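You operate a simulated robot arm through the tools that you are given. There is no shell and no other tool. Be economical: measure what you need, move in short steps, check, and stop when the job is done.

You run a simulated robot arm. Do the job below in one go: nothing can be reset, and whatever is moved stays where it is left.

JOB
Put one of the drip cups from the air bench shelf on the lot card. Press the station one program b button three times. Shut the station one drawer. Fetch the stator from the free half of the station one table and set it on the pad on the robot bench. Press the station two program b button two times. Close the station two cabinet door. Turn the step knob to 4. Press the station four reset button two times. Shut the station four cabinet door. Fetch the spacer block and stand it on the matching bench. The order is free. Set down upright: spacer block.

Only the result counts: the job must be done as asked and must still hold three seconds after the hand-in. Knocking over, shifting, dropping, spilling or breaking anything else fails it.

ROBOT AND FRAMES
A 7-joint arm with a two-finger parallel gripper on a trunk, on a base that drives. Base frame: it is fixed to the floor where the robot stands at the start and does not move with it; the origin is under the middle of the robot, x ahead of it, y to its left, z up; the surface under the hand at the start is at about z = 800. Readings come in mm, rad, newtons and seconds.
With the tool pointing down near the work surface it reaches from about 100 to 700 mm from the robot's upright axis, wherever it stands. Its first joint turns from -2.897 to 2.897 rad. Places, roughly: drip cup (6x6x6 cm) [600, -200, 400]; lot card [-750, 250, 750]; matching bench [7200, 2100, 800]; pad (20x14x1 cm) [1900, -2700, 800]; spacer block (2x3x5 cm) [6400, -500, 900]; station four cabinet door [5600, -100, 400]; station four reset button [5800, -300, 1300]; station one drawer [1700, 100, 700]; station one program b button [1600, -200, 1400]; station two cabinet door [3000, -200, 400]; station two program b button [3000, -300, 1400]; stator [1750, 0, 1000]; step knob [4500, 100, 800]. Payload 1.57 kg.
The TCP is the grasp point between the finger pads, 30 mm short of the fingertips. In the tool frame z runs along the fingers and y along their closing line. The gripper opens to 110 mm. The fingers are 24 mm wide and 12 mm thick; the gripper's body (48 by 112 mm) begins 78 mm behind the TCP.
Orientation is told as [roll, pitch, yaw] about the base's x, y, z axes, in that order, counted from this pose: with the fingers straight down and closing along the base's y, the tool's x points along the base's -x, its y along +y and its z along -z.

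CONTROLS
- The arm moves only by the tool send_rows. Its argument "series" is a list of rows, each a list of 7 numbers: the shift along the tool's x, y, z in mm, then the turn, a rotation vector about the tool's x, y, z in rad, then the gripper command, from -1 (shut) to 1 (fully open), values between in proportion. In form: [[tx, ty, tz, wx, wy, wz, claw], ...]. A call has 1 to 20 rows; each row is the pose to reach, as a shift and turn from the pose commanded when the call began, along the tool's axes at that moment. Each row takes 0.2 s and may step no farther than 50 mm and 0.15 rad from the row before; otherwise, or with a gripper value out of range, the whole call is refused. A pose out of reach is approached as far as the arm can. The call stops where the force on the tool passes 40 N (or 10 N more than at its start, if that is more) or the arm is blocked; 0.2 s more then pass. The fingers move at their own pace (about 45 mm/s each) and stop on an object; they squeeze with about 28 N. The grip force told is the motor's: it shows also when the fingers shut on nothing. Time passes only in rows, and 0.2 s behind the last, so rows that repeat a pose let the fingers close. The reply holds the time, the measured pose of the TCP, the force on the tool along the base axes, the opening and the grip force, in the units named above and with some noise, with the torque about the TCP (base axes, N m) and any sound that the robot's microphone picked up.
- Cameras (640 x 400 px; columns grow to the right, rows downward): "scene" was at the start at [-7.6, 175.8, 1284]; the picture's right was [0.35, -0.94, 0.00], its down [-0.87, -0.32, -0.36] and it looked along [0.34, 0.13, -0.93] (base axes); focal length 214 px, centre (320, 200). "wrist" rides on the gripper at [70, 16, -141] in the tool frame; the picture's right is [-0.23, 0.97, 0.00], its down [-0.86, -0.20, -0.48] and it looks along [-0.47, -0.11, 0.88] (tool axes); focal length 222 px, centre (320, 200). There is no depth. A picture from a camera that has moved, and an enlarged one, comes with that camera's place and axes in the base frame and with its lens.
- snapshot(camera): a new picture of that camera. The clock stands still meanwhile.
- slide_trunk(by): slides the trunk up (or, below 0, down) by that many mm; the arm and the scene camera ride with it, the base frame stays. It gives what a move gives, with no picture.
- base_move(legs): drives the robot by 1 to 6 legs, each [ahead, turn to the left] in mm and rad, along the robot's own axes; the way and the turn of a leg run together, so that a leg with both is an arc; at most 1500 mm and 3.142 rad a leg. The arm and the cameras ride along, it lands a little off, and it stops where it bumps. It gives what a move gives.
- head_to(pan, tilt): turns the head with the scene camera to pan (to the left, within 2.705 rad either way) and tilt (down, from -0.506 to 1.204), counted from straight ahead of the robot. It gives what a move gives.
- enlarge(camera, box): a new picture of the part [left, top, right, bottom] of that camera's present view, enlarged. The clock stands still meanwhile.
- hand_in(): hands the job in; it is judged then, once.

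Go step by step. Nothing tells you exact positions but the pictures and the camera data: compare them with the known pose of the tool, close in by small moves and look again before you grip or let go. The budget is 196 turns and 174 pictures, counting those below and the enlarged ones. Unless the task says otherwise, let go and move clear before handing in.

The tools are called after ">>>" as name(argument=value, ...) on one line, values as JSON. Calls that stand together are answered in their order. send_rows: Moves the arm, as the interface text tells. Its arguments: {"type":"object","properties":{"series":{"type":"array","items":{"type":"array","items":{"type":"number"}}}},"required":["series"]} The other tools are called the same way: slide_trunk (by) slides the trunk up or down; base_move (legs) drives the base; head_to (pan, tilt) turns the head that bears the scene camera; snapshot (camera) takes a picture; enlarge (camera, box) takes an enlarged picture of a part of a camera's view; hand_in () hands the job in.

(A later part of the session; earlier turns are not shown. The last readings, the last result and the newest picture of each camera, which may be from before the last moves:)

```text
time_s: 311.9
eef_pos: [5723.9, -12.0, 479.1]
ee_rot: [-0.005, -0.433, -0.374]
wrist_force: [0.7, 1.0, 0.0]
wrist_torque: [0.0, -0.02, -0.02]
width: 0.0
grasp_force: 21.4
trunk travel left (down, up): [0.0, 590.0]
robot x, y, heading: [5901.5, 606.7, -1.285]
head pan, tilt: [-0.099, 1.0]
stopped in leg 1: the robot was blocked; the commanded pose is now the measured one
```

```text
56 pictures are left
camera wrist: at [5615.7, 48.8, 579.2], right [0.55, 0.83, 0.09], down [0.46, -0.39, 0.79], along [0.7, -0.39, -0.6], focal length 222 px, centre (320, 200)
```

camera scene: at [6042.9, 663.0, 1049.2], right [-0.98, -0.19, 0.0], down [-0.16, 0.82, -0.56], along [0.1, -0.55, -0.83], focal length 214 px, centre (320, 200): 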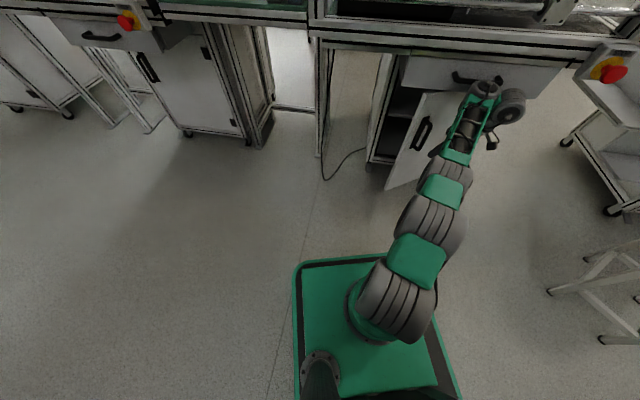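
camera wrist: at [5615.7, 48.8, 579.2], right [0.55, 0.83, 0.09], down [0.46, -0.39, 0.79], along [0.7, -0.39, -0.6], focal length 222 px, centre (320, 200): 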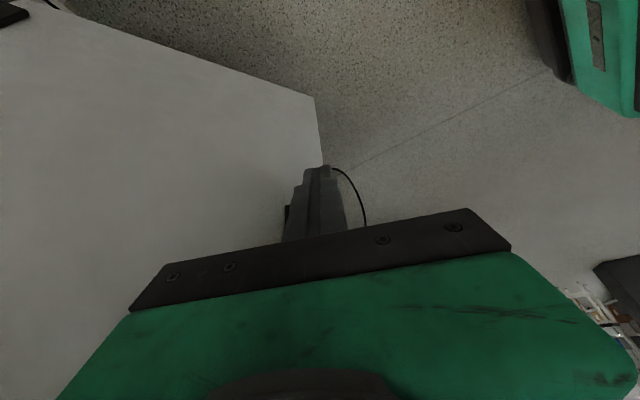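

The wrist meets the drawer handle. I back off, swing further left beside the handle, and turn the tool to point at -y so that the tips lead.

>>> base_move(legs=[[-70, 0], [0, 0.22]])

>>> send_rows(series=[[0, 0, 0, 0.055, 0, 0.118, -1], [0, 0, 0, 0.11, 0, 0.236, -1], [0, 0, 0, 0.164, 0, 0.354, -1], [0, 0, 0, 0.219, 0, 0.472, -1], [0, 0, 0, 0.274, 0, 0.59, -1], [0, 0, 0, 0.329, 0, 0.708, -1], [0, 0, 0, 0.384, 0, 0.826, -1], [0, 0, 0, 0.438, 0, 0.944, -1], [0, 0, 0, 0.493, 0, 1.062, -1], [0, 0, 0, 0.548, 0, 1.18, -1]])

>>> snapshot(camera="scene")

```text
time_s: 313.7
eef_pos: [5845.7, 26.0, 464.8]
ee_rot: [0.025, -0.43, -0.165]
wrist_force: [0.3, -0.8, -0.9]
wrist_torque: [0.02, 0.0, 0.0]
width: 0.0
grasp_force: 21.2
trunk travel left (down, up): [0.0, 590.0]
robot x, y, heading: [5881.2, 670.9, -1.07]
head pan, tilt: [-0.099, 1.0]
```

```text
time_s: 315.9
eef_pos: [5830.5, -41.5, 484.8]
ee_rot: [0.011, -0.299, -1.433]
wrist_force: [0.4, 0.2, 0.1]
wrist_torque: [0.01, -0.01, 0.03]
width: 0.1
grasp_force: 21.8
out of reach, approached as far as the arm can: row 1, 2, 3, 4, 5, 6, 7, 8, 9, 10
trunk travel left (down, up): [0.0, 590.0]
robot x, y, heading: [5881.9, 675.5, -1.066]
head pan, tilt: [-0.099, 1.0]
```

```text
55 pictures are left
camera scene: at [6014.1, 737.9, 1046.6], right [-0.92, -0.39, 0.0], down [-0.33, 0.77, -0.54], along [0.21, -0.5, -0.84], focal length 214 px, centre (320, 200)
```

scene: 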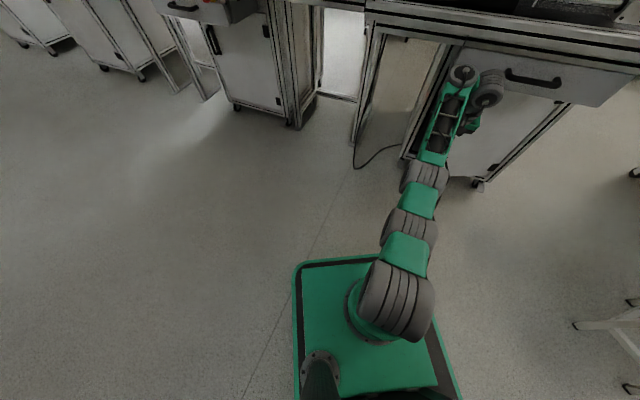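

Nearly closed. I push on by driving forward.

>>> base_move(legs=[[70, 0]])

>>> snapshot(camera="scene")

>>> snapshot(camera="wrist")

```text
time_s: 317.0
eef_pos: [5858.0, -85.9, 483.9]
ee_rot: [0.025, -0.301, -1.47]
wrist_force: [1.2, 0.4, 0.4]
wrist_torque: [-0.02, 0.0, 0.01]
width: 0.0
grasp_force: 21.5
trunk travel left (down, up): [0.0, 590.0]
robot x, y, heading: [5906.7, 621.7, -1.063]
head pan, tilt: [-0.099, 1.0]
stopped in leg 1: the robot was blocked; the commanded pose is now the measured one
```

```text
54 pictures are left
camera scene: at [6042.8, 692.7, 1046.3], right [-0.92, -0.4, 0.0], down [-0.33, 0.77, -0.54], along [0.21, -0.5, -0.84], focal length 214 px, centre (320, 200)
```

scene: 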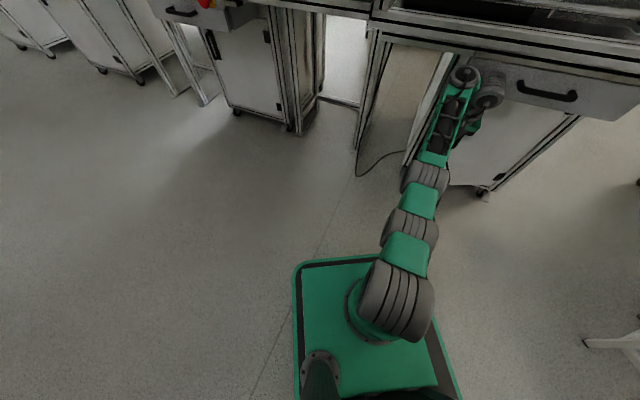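

```text
53 pictures are left
camera wrist: at [5858.7, 22.3, 599.2], right [0.99, -0.11, 0.09], down [-0.14, -0.69, 0.71], along [-0.01, -0.71, -0.7], focal length 222 px, centre (320, 200)
```

wrist: 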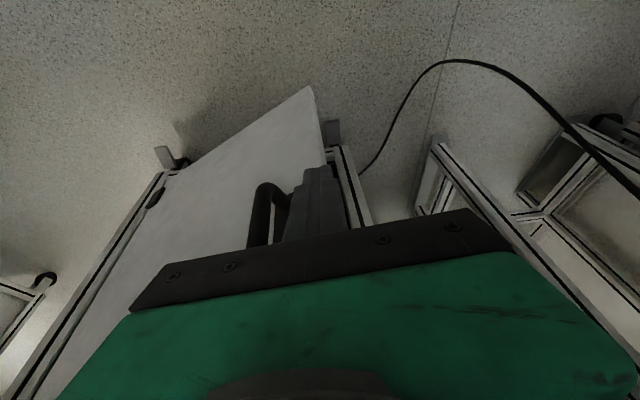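

About 15° remain and the wrist meets the drawer front. I'll use the flat sideways pose as for the drawer: back off, straighten the tool, spin it, and move to the left side facing -x.

>>> base_move(legs=[[-250, 0]])

>>> send_rows(series=[[34, 2, -31, 0, 0.05, 0, -1], [68, 5, -63, 0, 0.1, 0, -1], [101, 7, -94, 0, 0.15, 0, -1], [135, 10, -126, 0, 0.2, 0, -1], [169, 12, -157, 0, 0.25, 0, -1], [203, 15, -188, 0, 0.301, 0, -1], [203, 15, -188, 0, 0.301, 0, -1]])

>>> send_rows(series=[[0, 0, 0, 0, 0, -0.14, -1], [0, 0, 0, 0, 0, -0.28, -1], [0, 0, 0, 0, 0, -0.42, -1], [0, 0, 0, 0, 0, -0.56, -1], [0, 0, 0, 0, 0, -0.7, -1], [0, 0, 0, 0, 0, -0.84, -1], [0, 0, 0, 0, 0, -0.98, -1], [0, 0, 0, 0, 0, -1.1, -1]])

>>> base_move(legs=[[0, 1.07], [480, 0], [0, 1.57], [-580, 0], [0, 1.57]])

>>> head_to(pan=0.3, tilt=0.75)

>>> snapshot(camera="scene")

```text
time_s: 318.8
eef_pos: [5732.0, 132.2, 479.8]
ee_rot: [0.024, -0.295, -1.47]
wrist_force: [-0.9, 0.9, 0.2]
wrist_torque: [-0.02, -0.05, 0.03]
width: 0.0
grasp_force: 21.4
trunk travel left (down, up): [0.0, 590.0]
robot x, y, heading: [5787.8, 843.6, -1.065]
head pan, tilt: [-0.099, 1.0]
```

```text
time_s: 320.4
eef_pos: [5708.2, 346.1, 657.1]
ee_rot: [0.025, 0.013, -1.461]
wrist_force: [-0.9, -0.6, -0.7]
wrist_torque: [-0.03, -0.02, 0.01]
width: 0.1
grasp_force: 21.5
out of reach, approached as far as the arm can: row 1, 2, 3, 4, 5, 6, 7
trunk travel left (down, up): [0.0, 590.0]
robot x, y, heading: [5786.0, 842.4, -1.066]
head pan, tilt: [-0.099, 1.0]
```

```text
time_s: 322.2
eef_pos: [5706.8, 342.2, 656.3]
ee_rot: [0.02, -0.014, -0.36]
wrist_force: [0.1, 0.3, 0.4]
wrist_torque: [0.0, 0.01, 0.02]
width: 0.0
grasp_force: 21.5
trunk travel left (down, up): [0.0, 590.0]
robot x, y, heading: [5782.9, 843.5, -1.07]
head pan, tilt: [-0.099, 1.0]
```

```text
time_s: 338.4
eef_pos: [5866.4, 568.0, 656.8]
ee_rot: [0.021, -0.016, -2.427]
wrist_force: [-0.4, 0.0, 0.8]
wrist_torque: [-0.01, 0.0, -0.01]
width: 0.0
grasp_force: 20.8
trunk travel left (down, up): [0.0, 590.0]
robot x, y, heading: [6271.6, 262.2, -3.135]
head pan, tilt: [-0.099, 1.0]
```

```text
time_s: 339.2
eef_pos: [5866.4, 566.3, 656.0]
ee_rot: [0.02, -0.015, -2.428]
wrist_force: [-0.1, 0.6, 0.4]
wrist_torque: [0.0, 0.0, 0.0]
width: 0.2
grasp_force: 21.4
trunk travel left (down, up): [0.0, 590.0]
robot x, y, heading: [6269.8, 256.9, -3.134]
head pan, tilt: [0.3, 0.75]
```

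```text
52 pictures are left
camera scene: at [6252.0, 81.8, 1065.7], right [-0.3, 0.95, 0.0], down [0.65, 0.21, -0.73], along [-0.7, -0.22, -0.68], focal length 214 px, centre (320, 200)
```

scene: 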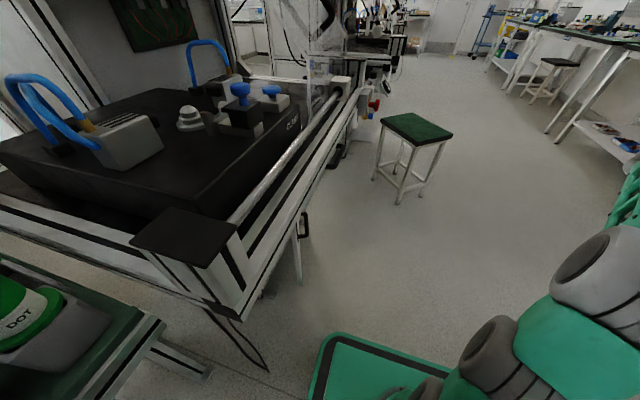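

I'm at the left side facing -x. I sweep the hand in front of the door and then tilt toward -y.

>>> send_rows(series=[[-38, 30, 4, 0, 0, -0.096, -1], [-75, 59, 8, 0, 0, -0.192, -1], [-113, 89, 12, 0, 0, -0.288, -1], [-151, 118, 16, 0, 0, -0.384, -1], [-188, 148, 20, 0, 0, -0.48, -1], [-226, 178, 24, 0, 0, -0.576, -1], [-264, 207, 28, 0, 0, -0.672, -1], [-302, 237, 32, 0, 0, -0.768, -1], [-339, 266, 36, 0, 0, -0.864, -1], [-377, 296, 40, 0, 0, -0.96, -1], [-377, 296, 40, 0, 0, -0.96, -1]])

>>> send_rows(series=[[0, 0, 0, 0, -0.12, 0, -1], [0, 0, 0, 0, -0.24, 0, -1], [0, 0, 0, 0, -0.36, 0, -1], [0, 0, 0, 0, -0.48, 0, -1], [0, 0, 0, 0, -0.6, 0, -1], [0, 0, 0, 0, -0.72, 0, -1], [0, 0, 0, 0, -0.84, 0, -1], [0, 0, 0, 0, -0.96, 0, -1], [0, 0, 0, 0, -1.08, 0, -1], [0, 0, 0, 0, -1.2, 0, -1]])

>>> snapshot(camera="scene")

>>> snapshot(camera="wrist")

```text
time_s: 341.6
eef_pos: [5775.0, 93.5, 631.4]
ee_rot: [-0.003, -0.026, -1.468]
wrist_force: [-0.4, -1.1, 1.0]
wrist_torque: [-0.04, -0.03, -0.01]
width: 0.0
grasp_force: 21.2
out of reach, approached as far as the arm can: row 1, 2
trunk travel left (down, up): [0.0, 590.0]
robot x, y, heading: [6274.3, 258.7, -3.135]
head pan, tilt: [0.3, 0.75]
```

```text
time_s: 343.8
eef_pos: [5800.8, 77.4, 546.8]
ee_rot: [-0.007, -1.124, -1.464]
wrist_force: [1.0, 0.5, 0.4]
wrist_torque: [-0.01, -0.05, 0.0]
width: 0.0
grasp_force: 21.2
out of reach, approached as far as the arm can: row 7, 8, 9, 10
trunk travel left (down, up): [0.0, 590.0]
robot x, y, heading: [6271.1, 257.2, -3.132]
head pan, tilt: [0.3, 0.75]
```

```text
51 pictures are left
camera scene: at [6252.2, 81.7, 1065.8], right [-0.3, 0.95, 0.0], down [0.65, 0.21, -0.73], along [-0.7, -0.22, -0.68], focal length 214 px, centre (320, 200)
```

scene: 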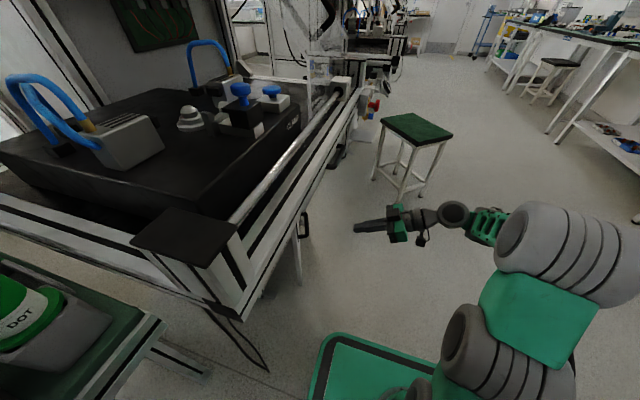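

```text
50 pictures are left
camera wrist: at [5800.1, 235.7, 545.6], right [0.98, 0.0, 0.2], down [-0.2, 0.04, 0.98], along [-0.01, -1.0, 0.04], focal length 222 px, centre (320, 200)
```

wrist: 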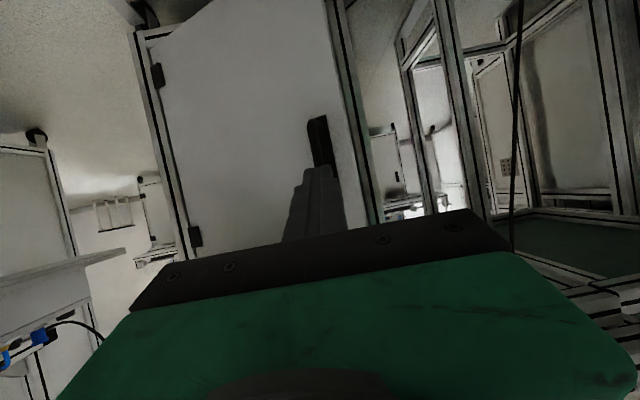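

The flat pose faces the door's handle. I push toward -y.

>>> send_rows(series=[[-13, 0, 27, 0, 0, 0, -1], [-26, 0, 54, 0, 0, 0, -1], [-39, 0, 81, 0, 0, 0, -1], [-52, 0, 108, 0, 0, 0, -1], [-60, 0, 125, 0, 0, 0, -1], [-67, 0, 140, 0, 0, 0, -1], [-75, 0, 157, 0, 0, 0, -1], [-82, 0, 172, 0, 0, 0, -1]])

>>> snapshot(camera="wrist")

```text
time_s: 345.6
eef_pos: [5820.3, -113.3, 547.8]
ee_rot: [-0.009, -1.122, -1.462]
wrist_force: [1.1, 0.0, -0.4]
wrist_torque: [0.0, 0.02, -0.01]
width: 0.3
grasp_force: 21.3
trunk travel left (down, up): [0.0, 590.0]
robot x, y, heading: [6270.9, 257.3, -3.134]
head pan, tilt: [0.3, 0.75]
```

```text
49 pictures are left
camera wrist: at [5820.4, 46.1, 546.0], right [0.98, 0.0, 0.2], down [-0.2, 0.04, 0.98], along [-0.01, -1.0, 0.04], focal length 222 px, centre (320, 200)
```

wrist: 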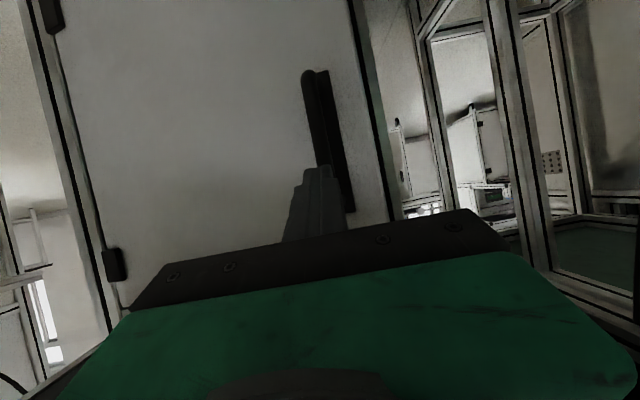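

No resistance yet; I continue.

>>> send_rows(series=[[-10, 0, 20, 0, 0, 0, -1], [-20, 0, 40, 0, 0, 0, -1], [-29, 0, 60, 0, 0, 0, -1], [-38, 0, 80, 0, 0, 0, -1], [-48, 0, 100, 0, 0, 0, -1]])

>>> snapshot(camera="wrist")

```text
time_s: 346.8
eef_pos: [5829.7, -222.2, 545.8]
ee_rot: [-0.005, -1.124, -1.465]
wrist_force: [0.2, 0.1, 0.5]
wrist_torque: [-0.01, 0.03, 0.0]
width: 0.0
grasp_force: 21.1
trunk travel left (down, up): [0.0, 590.0]
robot x, y, heading: [6268.6, 259.1, -3.14]
head pan, tilt: [0.3, 0.75]
```

```text
48 pictures are left
camera wrist: at [5830.6, -63.7, 544.1], right [0.98, 0.0, 0.2], down [-0.2, 0.04, 0.98], along [-0.01, -1.0, 0.04], focal length 222 px, centre (320, 200)
```

wrist: 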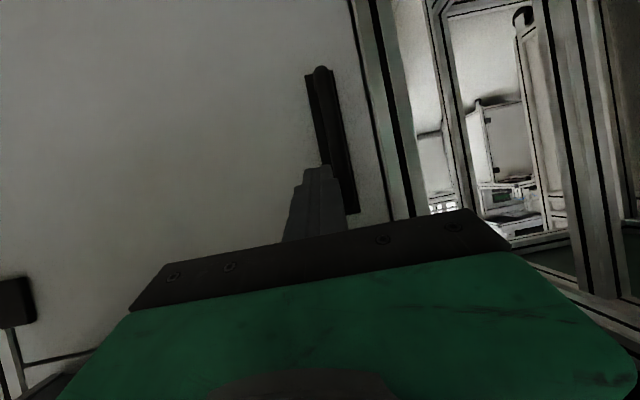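

Still free; continuing in smaller steps.

>>> send_rows(series=[[-7, 0, 15, 0, 0, 0, -1], [-14, 0, 30, 0, 0, 0, -1], [-21, 0, 45, 0, 0, 0, -1], [-29, 0, 60, 0, 0, 0, -1], [-36, 0, 75, 0, 0, 0, -1]])

>>> snapshot(camera="wrist")

```text
time_s: 347.7
eef_pos: [5831.5, -266.1, 536.9]
ee_rot: [0.033, -1.113, -1.514]
wrist_force: [-0.9, 9.7, 4.7]
wrist_torque: [-0.11, 0.05, -0.1]
width: 0.0
grasp_force: 21.3
trunk travel left (down, up): [0.0, 590.0]
robot x, y, heading: [6268.9, 258.1, 3.137]
head pan, tilt: [0.3, 0.75]
stopped in row 4: the force on the tool passed its limit at 72 N (the readings are from after the stop); the commanded pose is now the measured one
```

```text
47 pictures are left
camera wrist: at [5833.2, -107.6, 537.1], right [0.98, -0.02, 0.22], down [-0.22, 0.03, 0.98], along [-0.02, -1.0, 0.03], focal length 222 px, centre (320, 200)
```

wrist: 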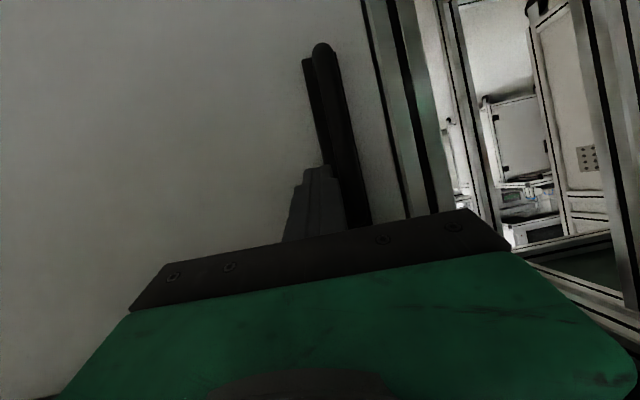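

Hard stop with the door flush against its frame: shut. I retract and look at it from the side.

>>> send_rows(series=[[21, 0, -45, 0, 0, 0, -1], [43, 0, -90, 0, 0, 0, -1], [64, 0, -135, 0, 0, 0, -1], [86, 0, -180, 0, 0, 0, -1], [107, 0, -225, 0, 0, 0, -1], [128, 0, -270, 0, 0, 0, -1], [150, 0, -315, 0, 0, 0, -1]])

>>> snapshot(camera="wrist")

```text
time_s: 349.3
eef_pos: [5801.2, 76.8, 541.2]
ee_rot: [0.025, -1.113, -1.503]
wrist_force: [-0.9, 0.4, 0.2]
wrist_torque: [0.07, 0.0, -0.06]
width: 0.0
grasp_force: 21.1
trunk travel left (down, up): [0.0, 590.0]
robot x, y, heading: [6270.0, 259.6, 3.139]
head pan, tilt: [0.3, 0.75]
```

```text
46 pictures are left
camera wrist: at [5802.7, 236.2, 541.7], right [0.98, -0.01, 0.21], down [-0.21, 0.03, 0.98], along [-0.02, -1.0, 0.03], focal length 222 px, centre (320, 200)
```

wrist: 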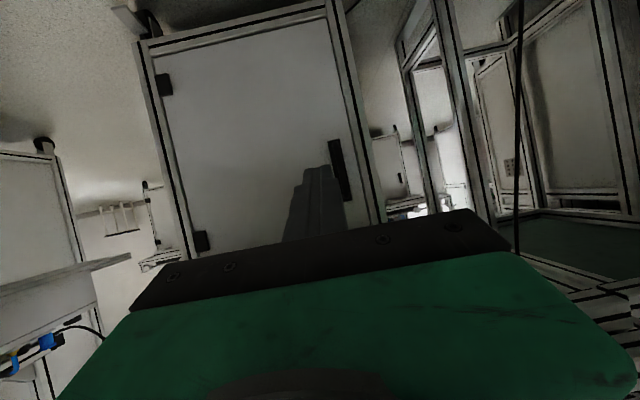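

The station four door is flush. Next, the spacer block on the green table beside me: I look there.

>>> slide_trunk(by=350)

>>> head_to(pan=1.5, tilt=0.7)

>>> snapshot(camera="scene")

```text
time_s: 352.8
eef_pos: [5801.0, 77.3, 891.7]
ee_rot: [0.025, -1.113, -1.506]
wrist_force: [-0.2, -0.3, -0.1]
wrist_torque: [-0.01, -0.01, 0.0]
width: 0.1
grasp_force: 21.1
trunk travel left (down, up): [-350.0, 240.0]
robot x, y, heading: [6275.0, 260.8, 3.14]
head pan, tilt: [0.3, 0.75]
```

```text
time_s: 354.1
eef_pos: [5801.0, 77.4, 891.8]
ee_rot: [0.026, -1.113, -1.505]
wrist_force: [0.0, -0.5, 0.0]
wrist_torque: [0.03, 0.01, 0.0]
width: 0.0
grasp_force: 21.5
trunk travel left (down, up): [-350.0, 240.0]
robot x, y, heading: [6271.6, 261.4, 3.141]
head pan, tilt: [1.499, 0.7]
```

```text
45 pictures are left
camera scene: at [6323.5, 21.6, 1420.0], right [-1.0, 0.07, 0.0], down [0.05, 0.64, -0.76], along [-0.06, -0.76, -0.64], focal length 214 px, centre (320, 200)
```

scene: 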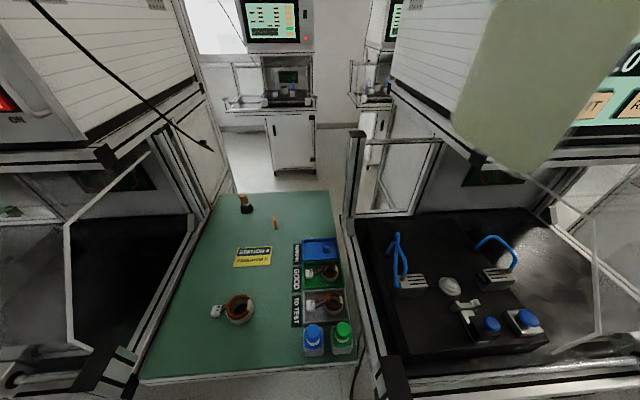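

>>> enlarge(camera="scene", box=[200, 170, 360, 270])

```text
4.00 times, centred on (280, 220) of scene
camera zoom: at [6323.5, 21.6, 1420.0], right [-1.0, 0.07, 0.0], down [0.05, 0.64, -0.76], along [-0.06, -0.76, -0.64], focal length 858 px, centre (480, 120)
```

zoom: 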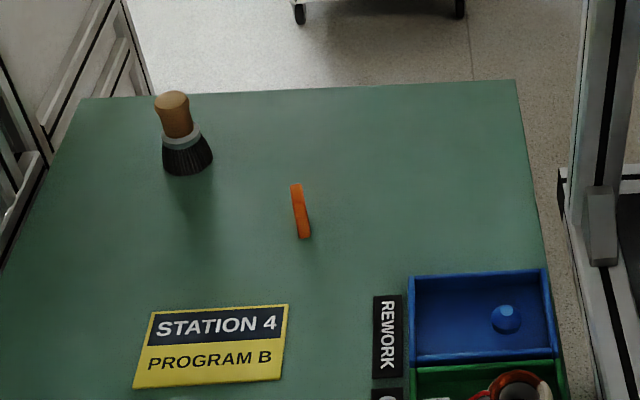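

The orange block at about (6448, -540) is the spacer. I bring the tool vertical and set the robot in front of this table.

>>> send_rows(series=[[-12, 12, -13, 0, 0.123, 0, -1], [-25, 23, -25, 0, 0.247, 0, -1], [-37, 35, -38, 0, 0.37, 0, -1], [-49, 46, -51, 0, 0.494, 0, -1], [-62, 58, -63, 0, 0.617, 0, -1], [-74, 69, -76, 0, 0.74, 0, -1], [-86, 81, -89, 0, 0.864, 0, -1], [-99, 92, -101, 0, 0.987, 0, -1], [-111, 104, -114, 0, 1.113, 0, -1], [-111, 104, -114, 0, 1.113, 0, 0]])

>>> base_move(legs=[[-180, 0], [0, 1.57], [110, 0]])

>>> head_to(pan=0.0, tilt=0.85)

>>> snapshot(camera="scene")

```text
time_s: 356.4
eef_pos: [5898.1, 139.6, 1042.5]
ee_rot: [0.01, -0.001, -1.484]
wrist_force: [-0.5, -0.4, 0.8]
wrist_torque: [0.02, -0.01, 0.0]
width: 31.8
grasp_force: 0.0
trunk travel left (down, up): [-350.0, 240.0]
robot x, y, heading: [6266.1, 259.7, 3.136]
head pan, tilt: [1.499, 0.7]
```

```text
time_s: 362.5
eef_pos: [6565.9, -224.5, 1041.5]
ee_rot: [0.01, 0.0, 0.088]
wrist_force: [0.0, 0.0, -0.6]
wrist_torque: [-0.02, 0.03, 0.01]
width: 54.8
grasp_force: 0.0
trunk travel left (down, up): [-350.0, 240.0]
robot x, y, heading: [6446.6, 152.0, -1.572]
head pan, tilt: [1.499, 0.7]
```

```text
time_s: 364.1
eef_pos: [6565.8, -225.3, 1042.8]
ee_rot: [0.013, -0.001, 0.087]
wrist_force: [-0.5, 0.2, 0.2]
wrist_torque: [0.02, -0.02, 0.0]
width: 55.4
grasp_force: 0.1
trunk travel left (down, up): [-350.0, 240.0]
robot x, y, heading: [6448.3, 149.8, -1.572]
head pan, tilt: [0.0, 0.85]
```

```text
43 pictures are left
camera scene: at [6601.7, 131.6, 1407.7], right [-1.0, 0.0, 0.0], down [0.0, 0.75, -0.66], along [0.0, -0.66, -0.75], focal length 214 px, centre (320, 200)
```

scene: 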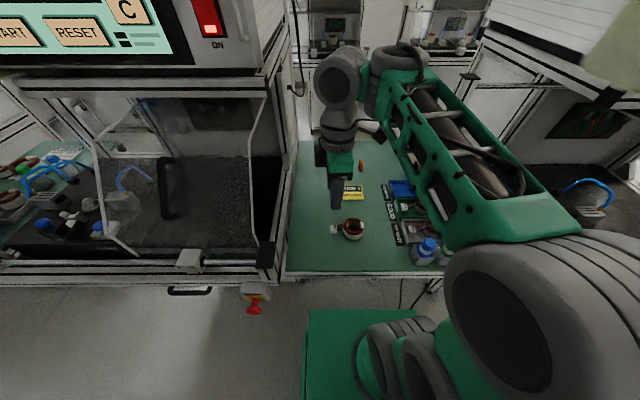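

The block is triangulated at about (6443, -523), center z≈865. I move the hand above it, turning so the fingers close along x.

>>> send_rows(series=[[12, -24, 6, 0, 0, 0.138, 0], [25, -48, 12, 0, 0, 0.277, 0], [37, -72, 18, 0, 0, 0.415, 0], [49, -95, 24, 0, 0, 0.553, 0], [62, -119, 30, 0, 0, 0.692, 0], [74, -143, 36, 0, 0, 0.83, 0], [87, -167, 42, 0, 0, 0.968, 0], [99, -191, 48, 0, 0, 1.107, 0], [111, -215, 54, 0, 0, 1.245, 0], [124, -238, 60, 0, 0, 1.383, 0], [136, -262, 66, 0, 0, 1.522, 0], [148, -286, 70, 0, 0, 1.66, 0], [148, -286, 70, 0, 0, 1.66, 0]])

>>> snapshot(camera="wrist")

```text
time_s: 366.9
eef_pos: [6442.7, -520.7, 968.4]
ee_rot: [0.0, 0.012, -1.574]
wrist_force: [-0.7, -0.7, -0.7]
wrist_torque: [-0.01, 0.0, 0.01]
width: 55.0
grasp_force: 0.0
trunk travel left (down, up): [-350.0, 240.0]
robot x, y, heading: [6449.8, 148.4, -1.58]
head pan, tilt: [0.0, 0.85]
```

```text
42 pictures are left
camera wrist: at [6458.4, -452.7, 1110.5], right [0.97, -0.23, 0.0], down [-0.2, -0.86, 0.47], along [-0.11, -0.45, -0.88], focal length 222 px, centre (320, 200)
```

wrist: 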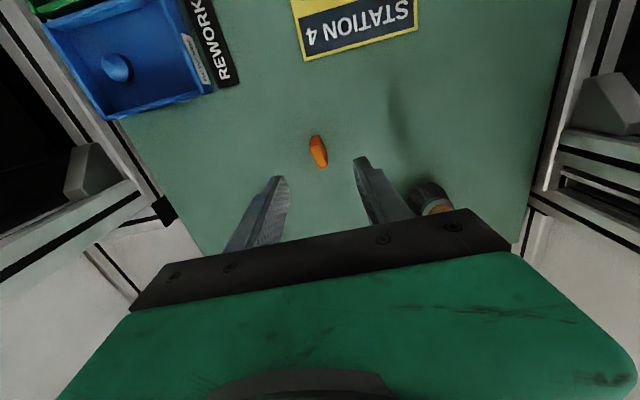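

>>> enlarge(camera="wrist", box=[260, 110, 388, 190])

```text
5.00 times, centred on (324, 150) of wrist
camera zoom: at [6458.4, -452.7, 1110.5], right [0.97, -0.23, 0.0], down [-0.2, -0.86, 0.47], along [-0.11, -0.45, -0.88], focal length 1111 px, centre (300, 450)
```

zoom: 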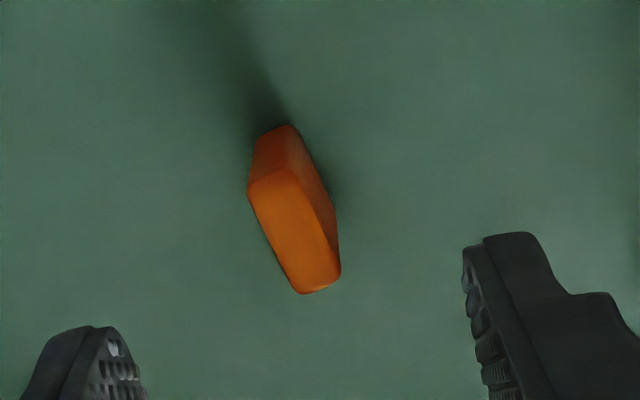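

The block stands upright, its long top side turned about 0.2 rad. I align the yaw, descend 30 mm and look again for its height.

>>> send_rows(series=[[0, 0, 15, 0, 0, -0.1, 0], [0, -3, 30, 0, 0, -0.2, 0], [0, -3, 30, 0, 0, -0.2, 0]])

>>> enlarge(camera="wrist", box=[240, 100, 400, 200])

```text
time_s: 367.7
eef_pos: [6439.2, -519.6, 938.1]
ee_rot: [0.003, 0.01, -1.372]
wrist_force: [0.9, -0.4, 0.2]
wrist_torque: [-0.02, 0.01, 0.01]
width: 55.1
grasp_force: 0.1
trunk travel left (down, up): [-350.0, 240.0]
robot x, y, heading: [6448.8, 152.4, -1.574]
head pan, tilt: [0.0, 0.85]
```

```text
4.00 times, centred on (320, 150) of wrist
camera zoom: at [6442.3, -450.8, 1080.7], right [1.0, -0.03, 0.0], down [-0.03, -0.88, 0.47], along [-0.01, -0.47, -0.88], focal length 888 px, centre (320, 400)
```

zoom: 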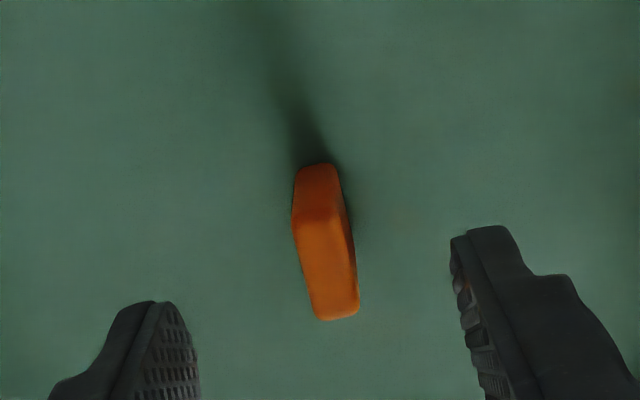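

Top of the block at z≈883, table ≈835. I descend to TCP z≈874 and close.

>>> send_rows(series=[[0, 4, 20, 0, 0, 0, 0], [0, 4, 40, 0, 0, 0, 0], [0, 4, 55, 0, 0, 0, 0], [0, 4, 64, 0, 0, 0, 0], [0, 4, 64, 0, 0, 0, 0]])

>>> snapshot(camera="wrist")

```text
time_s: 368.9
eef_pos: [6443.6, -518.0, 881.2]
ee_rot: [0.0, 0.003, -1.373]
wrist_force: [-1.0, 1.8, 22.2]
wrist_torque: [-0.24, 0.32, -0.09]
width: 54.8
grasp_force: 0.0
trunk travel left (down, up): [-350.0, 240.0]
robot x, y, heading: [6445.0, 152.0, -1.578]
head pan, tilt: [0.0, 0.85]
```

```text
39 pictures are left
camera wrist: at [6445.7, -447.8, 1021.7], right [1.0, -0.03, 0.0], down [-0.03, -0.88, 0.48], along [-0.02, -0.47, -0.88], focal length 222 px, centre (320, 200)
```

wrist: 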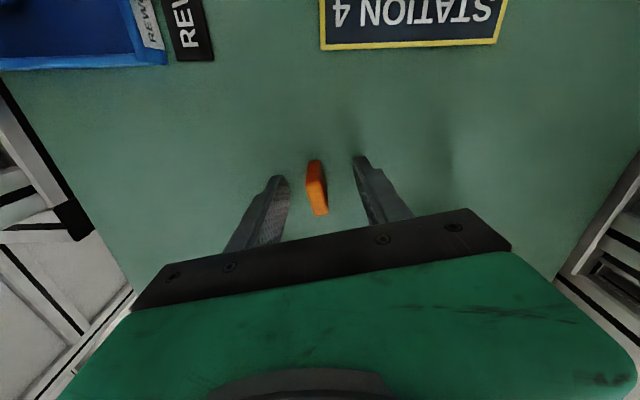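

The tips touch the table (z≈851). I lift 4 mm and close on the block.

>>> send_rows(series=[[0, 0, -11, 0, 0, 0, 0], [0, 0, -11, 0, 0, 0, -0.4], [0, 0, -11, 0, 0, 0, -0.8], [0, 0, -11, 0, 0, 0, -1], [0, 0, -11, 0, 0, 0, -1], [0, 0, -11, 0, 0, 0, -1]])

>>> send_rows(series=[[0, 0, -40, 0, 0, 0, -1], [0, 0, -80, 0, 0, 0, -1], [0, 0, -120, 0, 0, 0, -1]])

>>> enlarge(camera="wrist", box=[240, 100, 400, 240])

```text
time_s: 370.3
eef_pos: [6445.1, -520.3, 886.9]
ee_rot: [0.002, 0.014, -1.375]
wrist_force: [-0.1, 0.3, 0.4]
wrist_torque: [0.01, -0.01, 0.01]
width: 9.8
grasp_force: 27.5
trunk travel left (down, up): [-350.0, 240.0]
robot x, y, heading: [6444.9, 149.2, -1.574]
head pan, tilt: [0.0, 0.85]
```

```text
time_s: 371.1
eef_pos: [6441.8, -521.6, 1006.3]
ee_rot: [0.001, 0.013, -1.374]
wrist_force: [0.0, -0.2, -0.4]
wrist_torque: [-0.04, 0.0, -0.01]
width: 9.5
grasp_force: 27.8
trunk travel left (down, up): [-350.0, 240.0]
robot x, y, heading: [6446.4, 146.9, -1.572]
head pan, tilt: [0.0, 0.85]
```

```text
2.86 times, centred on (320, 170) of wrist
camera zoom: at [6444.4, -451.6, 1148.6], right [1.0, -0.03, 0.0], down [-0.03, -0.88, 0.47], along [-0.02, -0.47, -0.88], focal length 635 px, centre (320, 286)
```

zoom: 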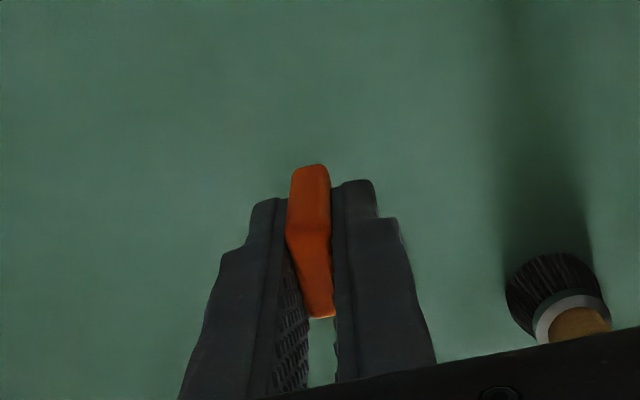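

Block held. I retract, back into the aisle and look toward the matching bench.

>>> send_rows(series=[[39, 8, -5, 0, 0, 0, -1], [78, 16, -10, 0, 0, 0, -1], [118, 24, -15, 0, 0, 0, -1], [157, 31, -20, 0, 0, 0, -1], [196, 39, -25, 0, 0, 0, -1], [235, 47, -30, 0, 0, 0, -1]])

>>> base_move(legs=[[-600, 0], [0, 2.3]])

>>> head_to(pan=0.3, tilt=0.35)

>>> snapshot(camera="scene")

```text
time_s: 372.5
eef_pos: [6444.4, -282.7, 1039.0]
ee_rot: [0.002, 0.011, -1.375]
wrist_force: [-0.2, -0.4, -0.7]
wrist_torque: [0.04, -0.02, 0.0]
width: 9.6
grasp_force: 28.4
trunk travel left (down, up): [-350.0, 240.0]
robot x, y, heading: [6447.6, 147.0, -1.574]
head pan, tilt: [0.0, 0.85]
```

```text
time_s: 381.3
eef_pos: [6768.4, 1036.2, 1039.0]
ee_rot: [0.002, 0.013, 0.941]
wrist_force: [0.8, -0.3, 0.0]
wrist_torque: [0.0, -0.01, -0.01]
width: 9.8
grasp_force: 27.9
trunk travel left (down, up): [-350.0, 240.0]
robot x, y, heading: [6443.7, 745.9, 0.734]
head pan, tilt: [0.0, 0.85]
```

```text
time_s: 382.3
eef_pos: [6767.4, 1037.5, 1038.1]
ee_rot: [0.003, 0.012, 0.939]
wrist_force: [0.1, 0.2, 0.4]
wrist_torque: [0.0, 0.05, 0.0]
width: 10.0
grasp_force: 28.0
trunk travel left (down, up): [-350.0, 240.0]
robot x, y, heading: [6445.2, 742.2, 0.739]
head pan, tilt: [0.3, 0.351]
```

```text
37 pictures are left
camera scene: at [6346.6, 902.6, 1451.3], right [0.86, -0.51, 0.0], down [-0.17, -0.3, -0.94], along [0.48, 0.81, -0.34], focal length 214 px, centre (320, 200)
```

scene: 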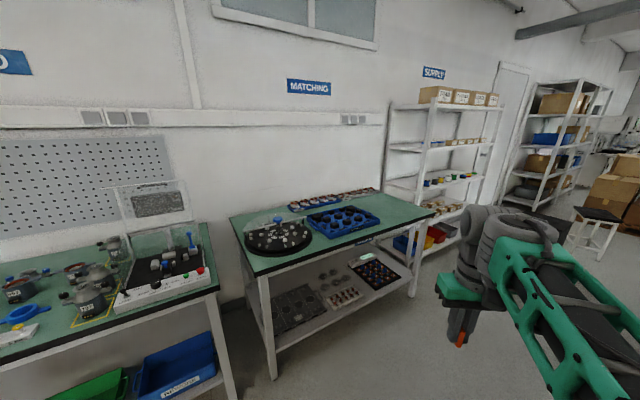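

The bench under the "MATCHING" sign spans x 6490–7830 with its front at y≈1720. I drive to its right half and look for a free spot.

>>> base_move(legs=[[0, -0.2], [990, 0], [0, 1.03]])

>>> head_to(pan=0.0, tilt=0.7)

>>> snapshot(camera="scene")

```text
time_s: 390.8
eef_pos: [7295.9, 1692.6, 1038.7]
ee_rot: [-0.001, 0.012, 1.79]
wrist_force: [0.0, 0.4, 0.5]
wrist_torque: [0.0, 0.03, 0.0]
width: 9.8
grasp_force: 28.4
trunk travel left (down, up): [-350.0, 240.0]
robot x, y, heading: [7305.3, 1257.9, 1.583]
head pan, tilt: [0.3, 0.351]
```

```text
time_s: 391.7
eef_pos: [7295.7, 1693.9, 1038.6]
ee_rot: [0.003, 0.012, 1.79]
wrist_force: [-0.2, -0.3, 0.5]
wrist_torque: [-0.02, 0.0, 0.03]
width: 9.8
grasp_force: 28.4
trunk travel left (down, up): [-350.0, 240.0]
robot x, y, heading: [7302.8, 1261.1, 1.593]
head pan, tilt: [0.0, 0.7]
```

```text
36 pictures are left
camera scene: at [7147.9, 1284.5, 1420.1], right [1.0, 0.02, 0.0], down [0.01, -0.64, -0.77], along [-0.01, 0.77, -0.64], focal length 214 px, centre (320, 200)
```

scene: 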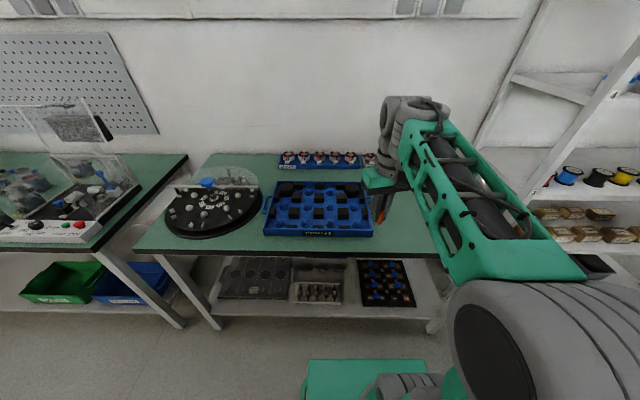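

A free area lies right of the blue tray, around (7420, 1820). I move the block above it and check with the wrist camera.

>>> send_rows(series=[[-19, -30, 18, 0, 0, 0, -1], [-38, -59, 36, 0, 0, 0, -1], [-58, -89, 54, 0, 0, 0, -1], [-77, -118, 72, 0, 0, 0, -1], [-96, -148, 90, 0, 0, 0, -1], [-96, -148, 90, 0, 0, 0, -1]])

>>> snapshot(camera="wrist")

```text
time_s: 393.1
eef_pos: [7421.1, 1817.2, 949.0]
ee_rot: [0.002, 0.013, 1.79]
wrist_force: [0.3, 0.5, -0.1]
wrist_torque: [0.0, 0.0, 0.05]
width: 9.6
grasp_force: 28.4
trunk travel left (down, up): [-350.0, 240.0]
robot x, y, heading: [7307.7, 1260.8, 1.589]
head pan, tilt: [0.0, 0.7]
```

```text
35 pictures are left
camera wrist: at [7419.5, 1747.4, 1090.5], right [-1.0, 0.01, 0.0], down [0.01, 0.88, 0.47], along [0.0, 0.47, -0.88], focal length 222 px, centre (320, 200)
```

wrist: 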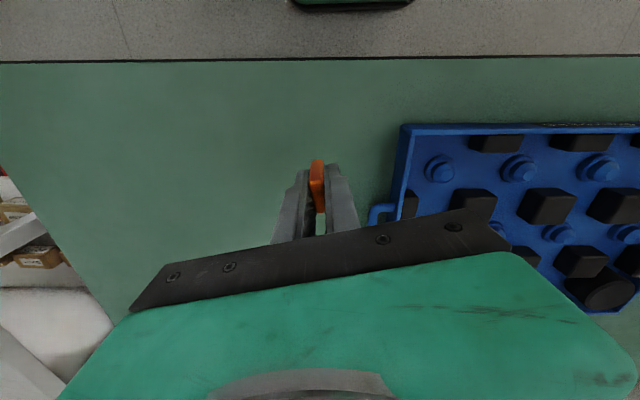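

Surface is clear. I lower in steps until contact.

>>> send_rows(series=[[0, 0, 20, 0, 0, 0, -1], [0, 0, 40, 0, 0, 0, -1], [0, 0, 50, 0, 0, 0, -1], [0, 0, 54, 0, 0, 0, -1], [0, 0, 57, 0, 0, 0, -1]])

>>> send_rows(series=[[0, 0, 2, 0, 0, 0, -1], [0, 0, 4, 0, 0, 0, -1], [0, 0, 6, 0, 0, 0, -1]])

>>> enlarge(camera="wrist", box=[240, 100, 400, 240])

```text
time_s: 394.3
eef_pos: [7418.7, 1817.1, 890.2]
ee_rot: [-0.001, 0.013, 1.79]
wrist_force: [0.0, -0.4, 0.1]
wrist_torque: [0.0, 0.01, 0.0]
width: 9.5
grasp_force: 27.9
trunk travel left (down, up): [-350.0, 240.0]
robot x, y, heading: [7300.2, 1259.2, 1.587]
head pan, tilt: [0.0, 0.7]
```

```text
time_s: 395.1
eef_pos: [7419.6, 1818.9, 883.8]
ee_rot: [0.002, 0.013, 1.791]
wrist_force: [0.3, -0.1, -0.9]
wrist_torque: [-0.04, 0.02, -0.01]
width: 9.8
grasp_force: 28.5
trunk travel left (down, up): [-350.0, 240.0]
robot x, y, heading: [7303.2, 1259.2, 1.59]
head pan, tilt: [0.0, 0.7]
```

```text
2.86 times, centred on (320, 170) of wrist
camera zoom: at [7418.0, 1747.8, 1026.2], right [-1.0, 0.01, 0.0], down [0.01, 0.88, 0.47], along [0.0, 0.47, -0.88], focal length 635 px, centre (320, 286)
```

zoom: 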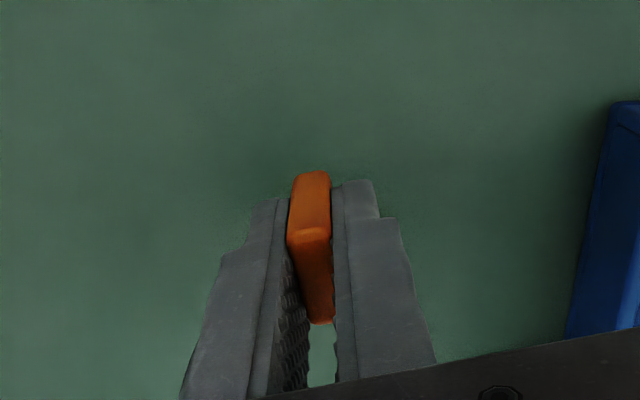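

Not yet touching; lowering on in fine steps (the call stops on contact).

>>> send_rows(series=[[0, 0, 2, 0, 0, 0, -1], [0, 0, 4, 0, 0, 0, -1], [0, 0, 6, 0, 0, 0, -1], [0, 0, 8, 0, 0, 0, -1], [0, 0, 10, 0, 0, 0, -1], [0, 0, 12, 0, 0, 0, -1], [0, 0, 14, 0, 0, 0, -1], [0, 0, 16, 0, 0, 0, -1], [0, 0, 18, 0, 0, 0, -1], [0, 0, 20, 0, 0, 0, -1], [0, 0, 22, 0, 0, 0, -1], [0, 0, 24, 0, 0, 0, -1]])

>>> enlarge(camera="wrist", box=[240, 100, 400, 240])

```text
time_s: 397.7
eef_pos: [7419.4, 1816.6, 859.7]
ee_rot: [0.002, 0.012, 1.79]
wrist_force: [-1.4, 0.4, 0.2]
wrist_torque: [0.0, 0.01, 0.03]
width: 9.8
grasp_force: 27.8
trunk travel left (down, up): [-350.0, 240.0]
robot x, y, heading: [7305.0, 1261.4, 1.588]
head pan, tilt: [0.0, 0.7]
```

```text
2.86 times, centred on (320, 170) of wrist
camera zoom: at [7418.9, 1747.1, 1001.9], right [-1.0, 0.01, 0.0], down [0.01, 0.88, 0.47], along [0.0, 0.47, -0.88], focal length 635 px, centre (320, 286)
```

zoom: 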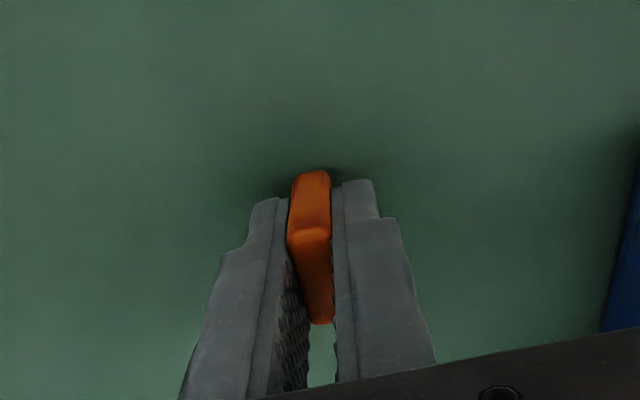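

Shadow is closing in. Continuing.

>>> send_rows(series=[[0, 0, 2, 0, 0, 0, -1], [0, 0, 3.5, 0, 0, 0, -1], [0, 0, 5, 0, 0, 0, -1], [0, 0, 6.5, 0, 0, 0, -1], [0, 0, 8, 0, 0, 0, -1], [0, 0, 9.5, 0, 0, 0, -1], [0, 0, 11, 0, 0, 0, -1], [0, 0, 12.5, 0, 0, 0, -1], [0, 0, 14, 0, 0, 0, -1], [0, 0, 15.5, 0, 0, 0, -1], [0, 0, 17, 0, 0, 0, -1], [0, 0, 18.5, 0, 0, 0, -1], [0, 0, 20, 0, 0, 0, -1]])

```text
time_s: 399.9
eef_pos: [7420.8, 1818.6, 851.6]
ee_rot: [-0.003, 0.0, 1.79]
wrist_force: [-0.8, -2.2, 10.2]
wrist_torque: [-0.1, 0.03, -0.01]
width: 9.6
grasp_force: 28.3
trunk travel left (down, up): [-350.0, 240.0]
robot x, y, heading: [7305.4, 1260.3, 1.589]
head pan, tilt: [0.0, 0.7]
stopped in row 10: the force on the tool passed its limit at 42 N (the readings are from after the stop); the commanded pose is now the measured one
```

Contact. I ease up 1 mm, open and lift away.

>>> send_rows(series=[[0, 0, -0.8, 0, 0, 0, -1], [0, 0, -0.8, 0, 0, 0, -0.9], [0, 0, -0.8, 0, 0, 0, -0.75], [0, 0, -0.8, 0, 0, 0, -0.6], [0, 0, -0.8, 0, 0, 0, -0.5], [0, 0, -0.8, 0, 0, 0, -0.5], [0, 0, -25, 0, 0, 0, -0.5], [0, 0, -60, 0, 0, 0, -0.5], [0, 0, -100, 0, 0, 0, -0.5], [0, 0, -140, 0, 0, 0, -0.5]])

>>> enlarge(camera="wrist", box=[240, 80, 400, 220])

```text
time_s: 402.1
eef_pos: [7420.0, 1819.0, 986.7]
ee_rot: [-0.001, 0.005, 1.791]
wrist_force: [0.5, 0.7, 0.1]
wrist_torque: [0.0, 0.02, 0.0]
width: 27.7
grasp_force: 0.1
trunk travel left (down, up): [-350.0, 240.0]
robot x, y, heading: [7303.4, 1260.1, 1.593]
head pan, tilt: [0.0, 0.7]
```

```text
2.86 times, centred on (320, 150) of wrist
camera zoom: at [7418.2, 1748.9, 1129.4], right [-1.0, 0.01, 0.0], down [0.01, 0.88, 0.47], along [0.01, 0.47, -0.88], focal length 635 px, centre (320, 343)
```

zoom: 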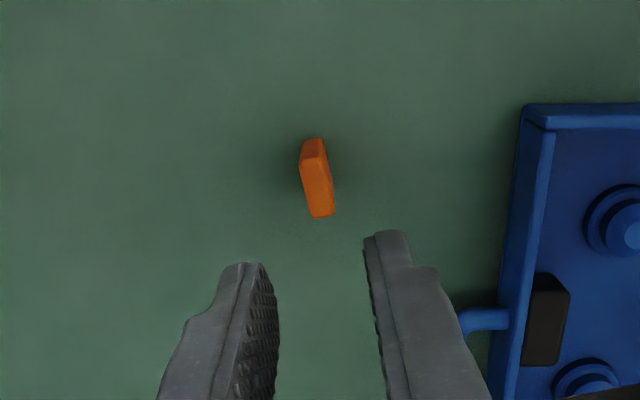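

The spacer stands upright on the matching bench. Next the step knob near (4500, 100): I retract and drive there.

>>> send_rows(series=[[25, 36, 0, 0, 0, 0, -1], [50, 72, 0, 0, 0, 0, -1], [75, 109, 0, 0, 0, 0, -1], [100, 145, 0, 0, 0, 0, -1]])

>>> base_move(legs=[[0, 1.697], [1390, 0], [1380, 0], [0, 1.42]])

>>> head_to(pan=0.1, tilt=0.6)

>>> snapshot(camera="scene")

```text
time_s: 403.1
eef_pos: [7300.8, 1689.7, 988.2]
ee_rot: [0.0, 0.005, 1.79]
wrist_force: [0.3, 0.6, -0.4]
wrist_torque: [-0.01, 0.01, -0.01]
width: 0.2
grasp_force: 21.2
trunk travel left (down, up): [-350.0, 240.0]
robot x, y, heading: [7300.3, 1260.9, 1.59]
head pan, tilt: [0.0, 0.7]
```

```text
time_s: 424.4
eef_pos: [4507.3, 381.7, 989.2]
ee_rot: [-0.002, 0.005, -1.338]
wrist_force: [-0.6, -0.2, -1.1]
wrist_torque: [0.01, 0.01, 0.01]
width: 0.0
grasp_force: 21.5
trunk travel left (down, up): [-350.0, 240.0]
robot x, y, heading: [4500.5, 812.7, -1.539]
head pan, tilt: [0.0, 0.7]
```

```text
time_s: 425.0
eef_pos: [4507.1, 381.3, 986.3]
ee_rot: [0.0, 0.006, -1.339]
wrist_force: [-0.5, -0.2, 0.5]
wrist_torque: [-0.02, 0.01, -0.01]
width: 0.0
grasp_force: 20.9
trunk travel left (down, up): [-350.0, 240.0]
robot x, y, heading: [4502.1, 811.0, -1.543]
head pan, tilt: [0.099, 0.6]
```

```text
31 pictures are left
camera scene: at [4664.7, 789.0, 1428.6], right [-0.99, -0.13, 0.0], down [-0.07, 0.56, -0.82], along [0.11, -0.82, -0.57], focal length 214 px, centre (320, 200)
```

scene: 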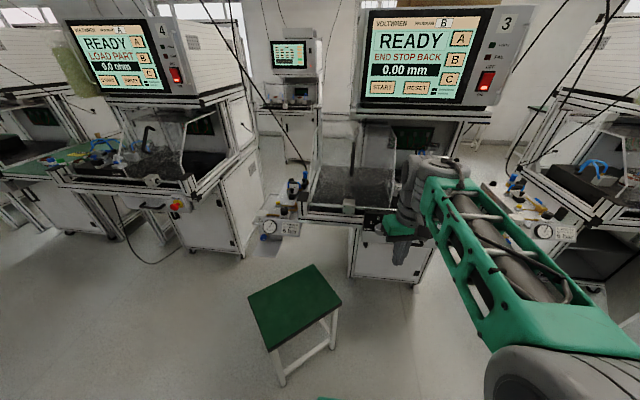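

>>> enlarge(camera="scene", box=[290, 170, 450, 270])

>>> snapshot(camera="wrist")

```text
4.00 times, centred on (370, 220) of scene
camera zoom: at [4664.7, 789.0, 1428.6], right [-0.99, -0.13, 0.0], down [-0.07, 0.56, -0.82], along [0.11, -0.82, -0.57], focal length 858 px, centre (120, 120)
```

zoom: 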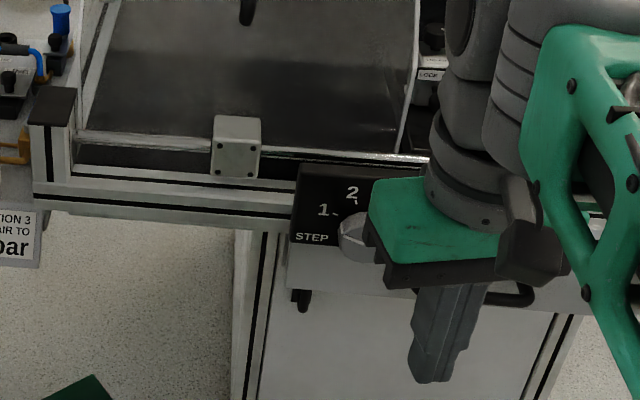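

```text
29 pictures are left
camera wrist: at [4507.1, 452.6, 1130.2], right [1.0, 0.0, 0.0], down [0.0, -0.88, 0.47], along [0.0, -0.47, -0.88], focal length 222 px, centre (320, 200)
```

wrist: 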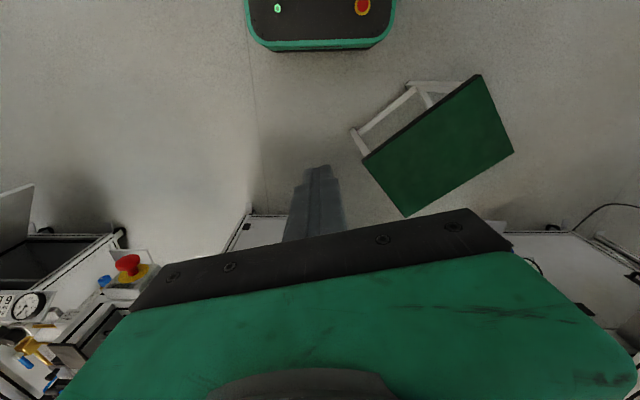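

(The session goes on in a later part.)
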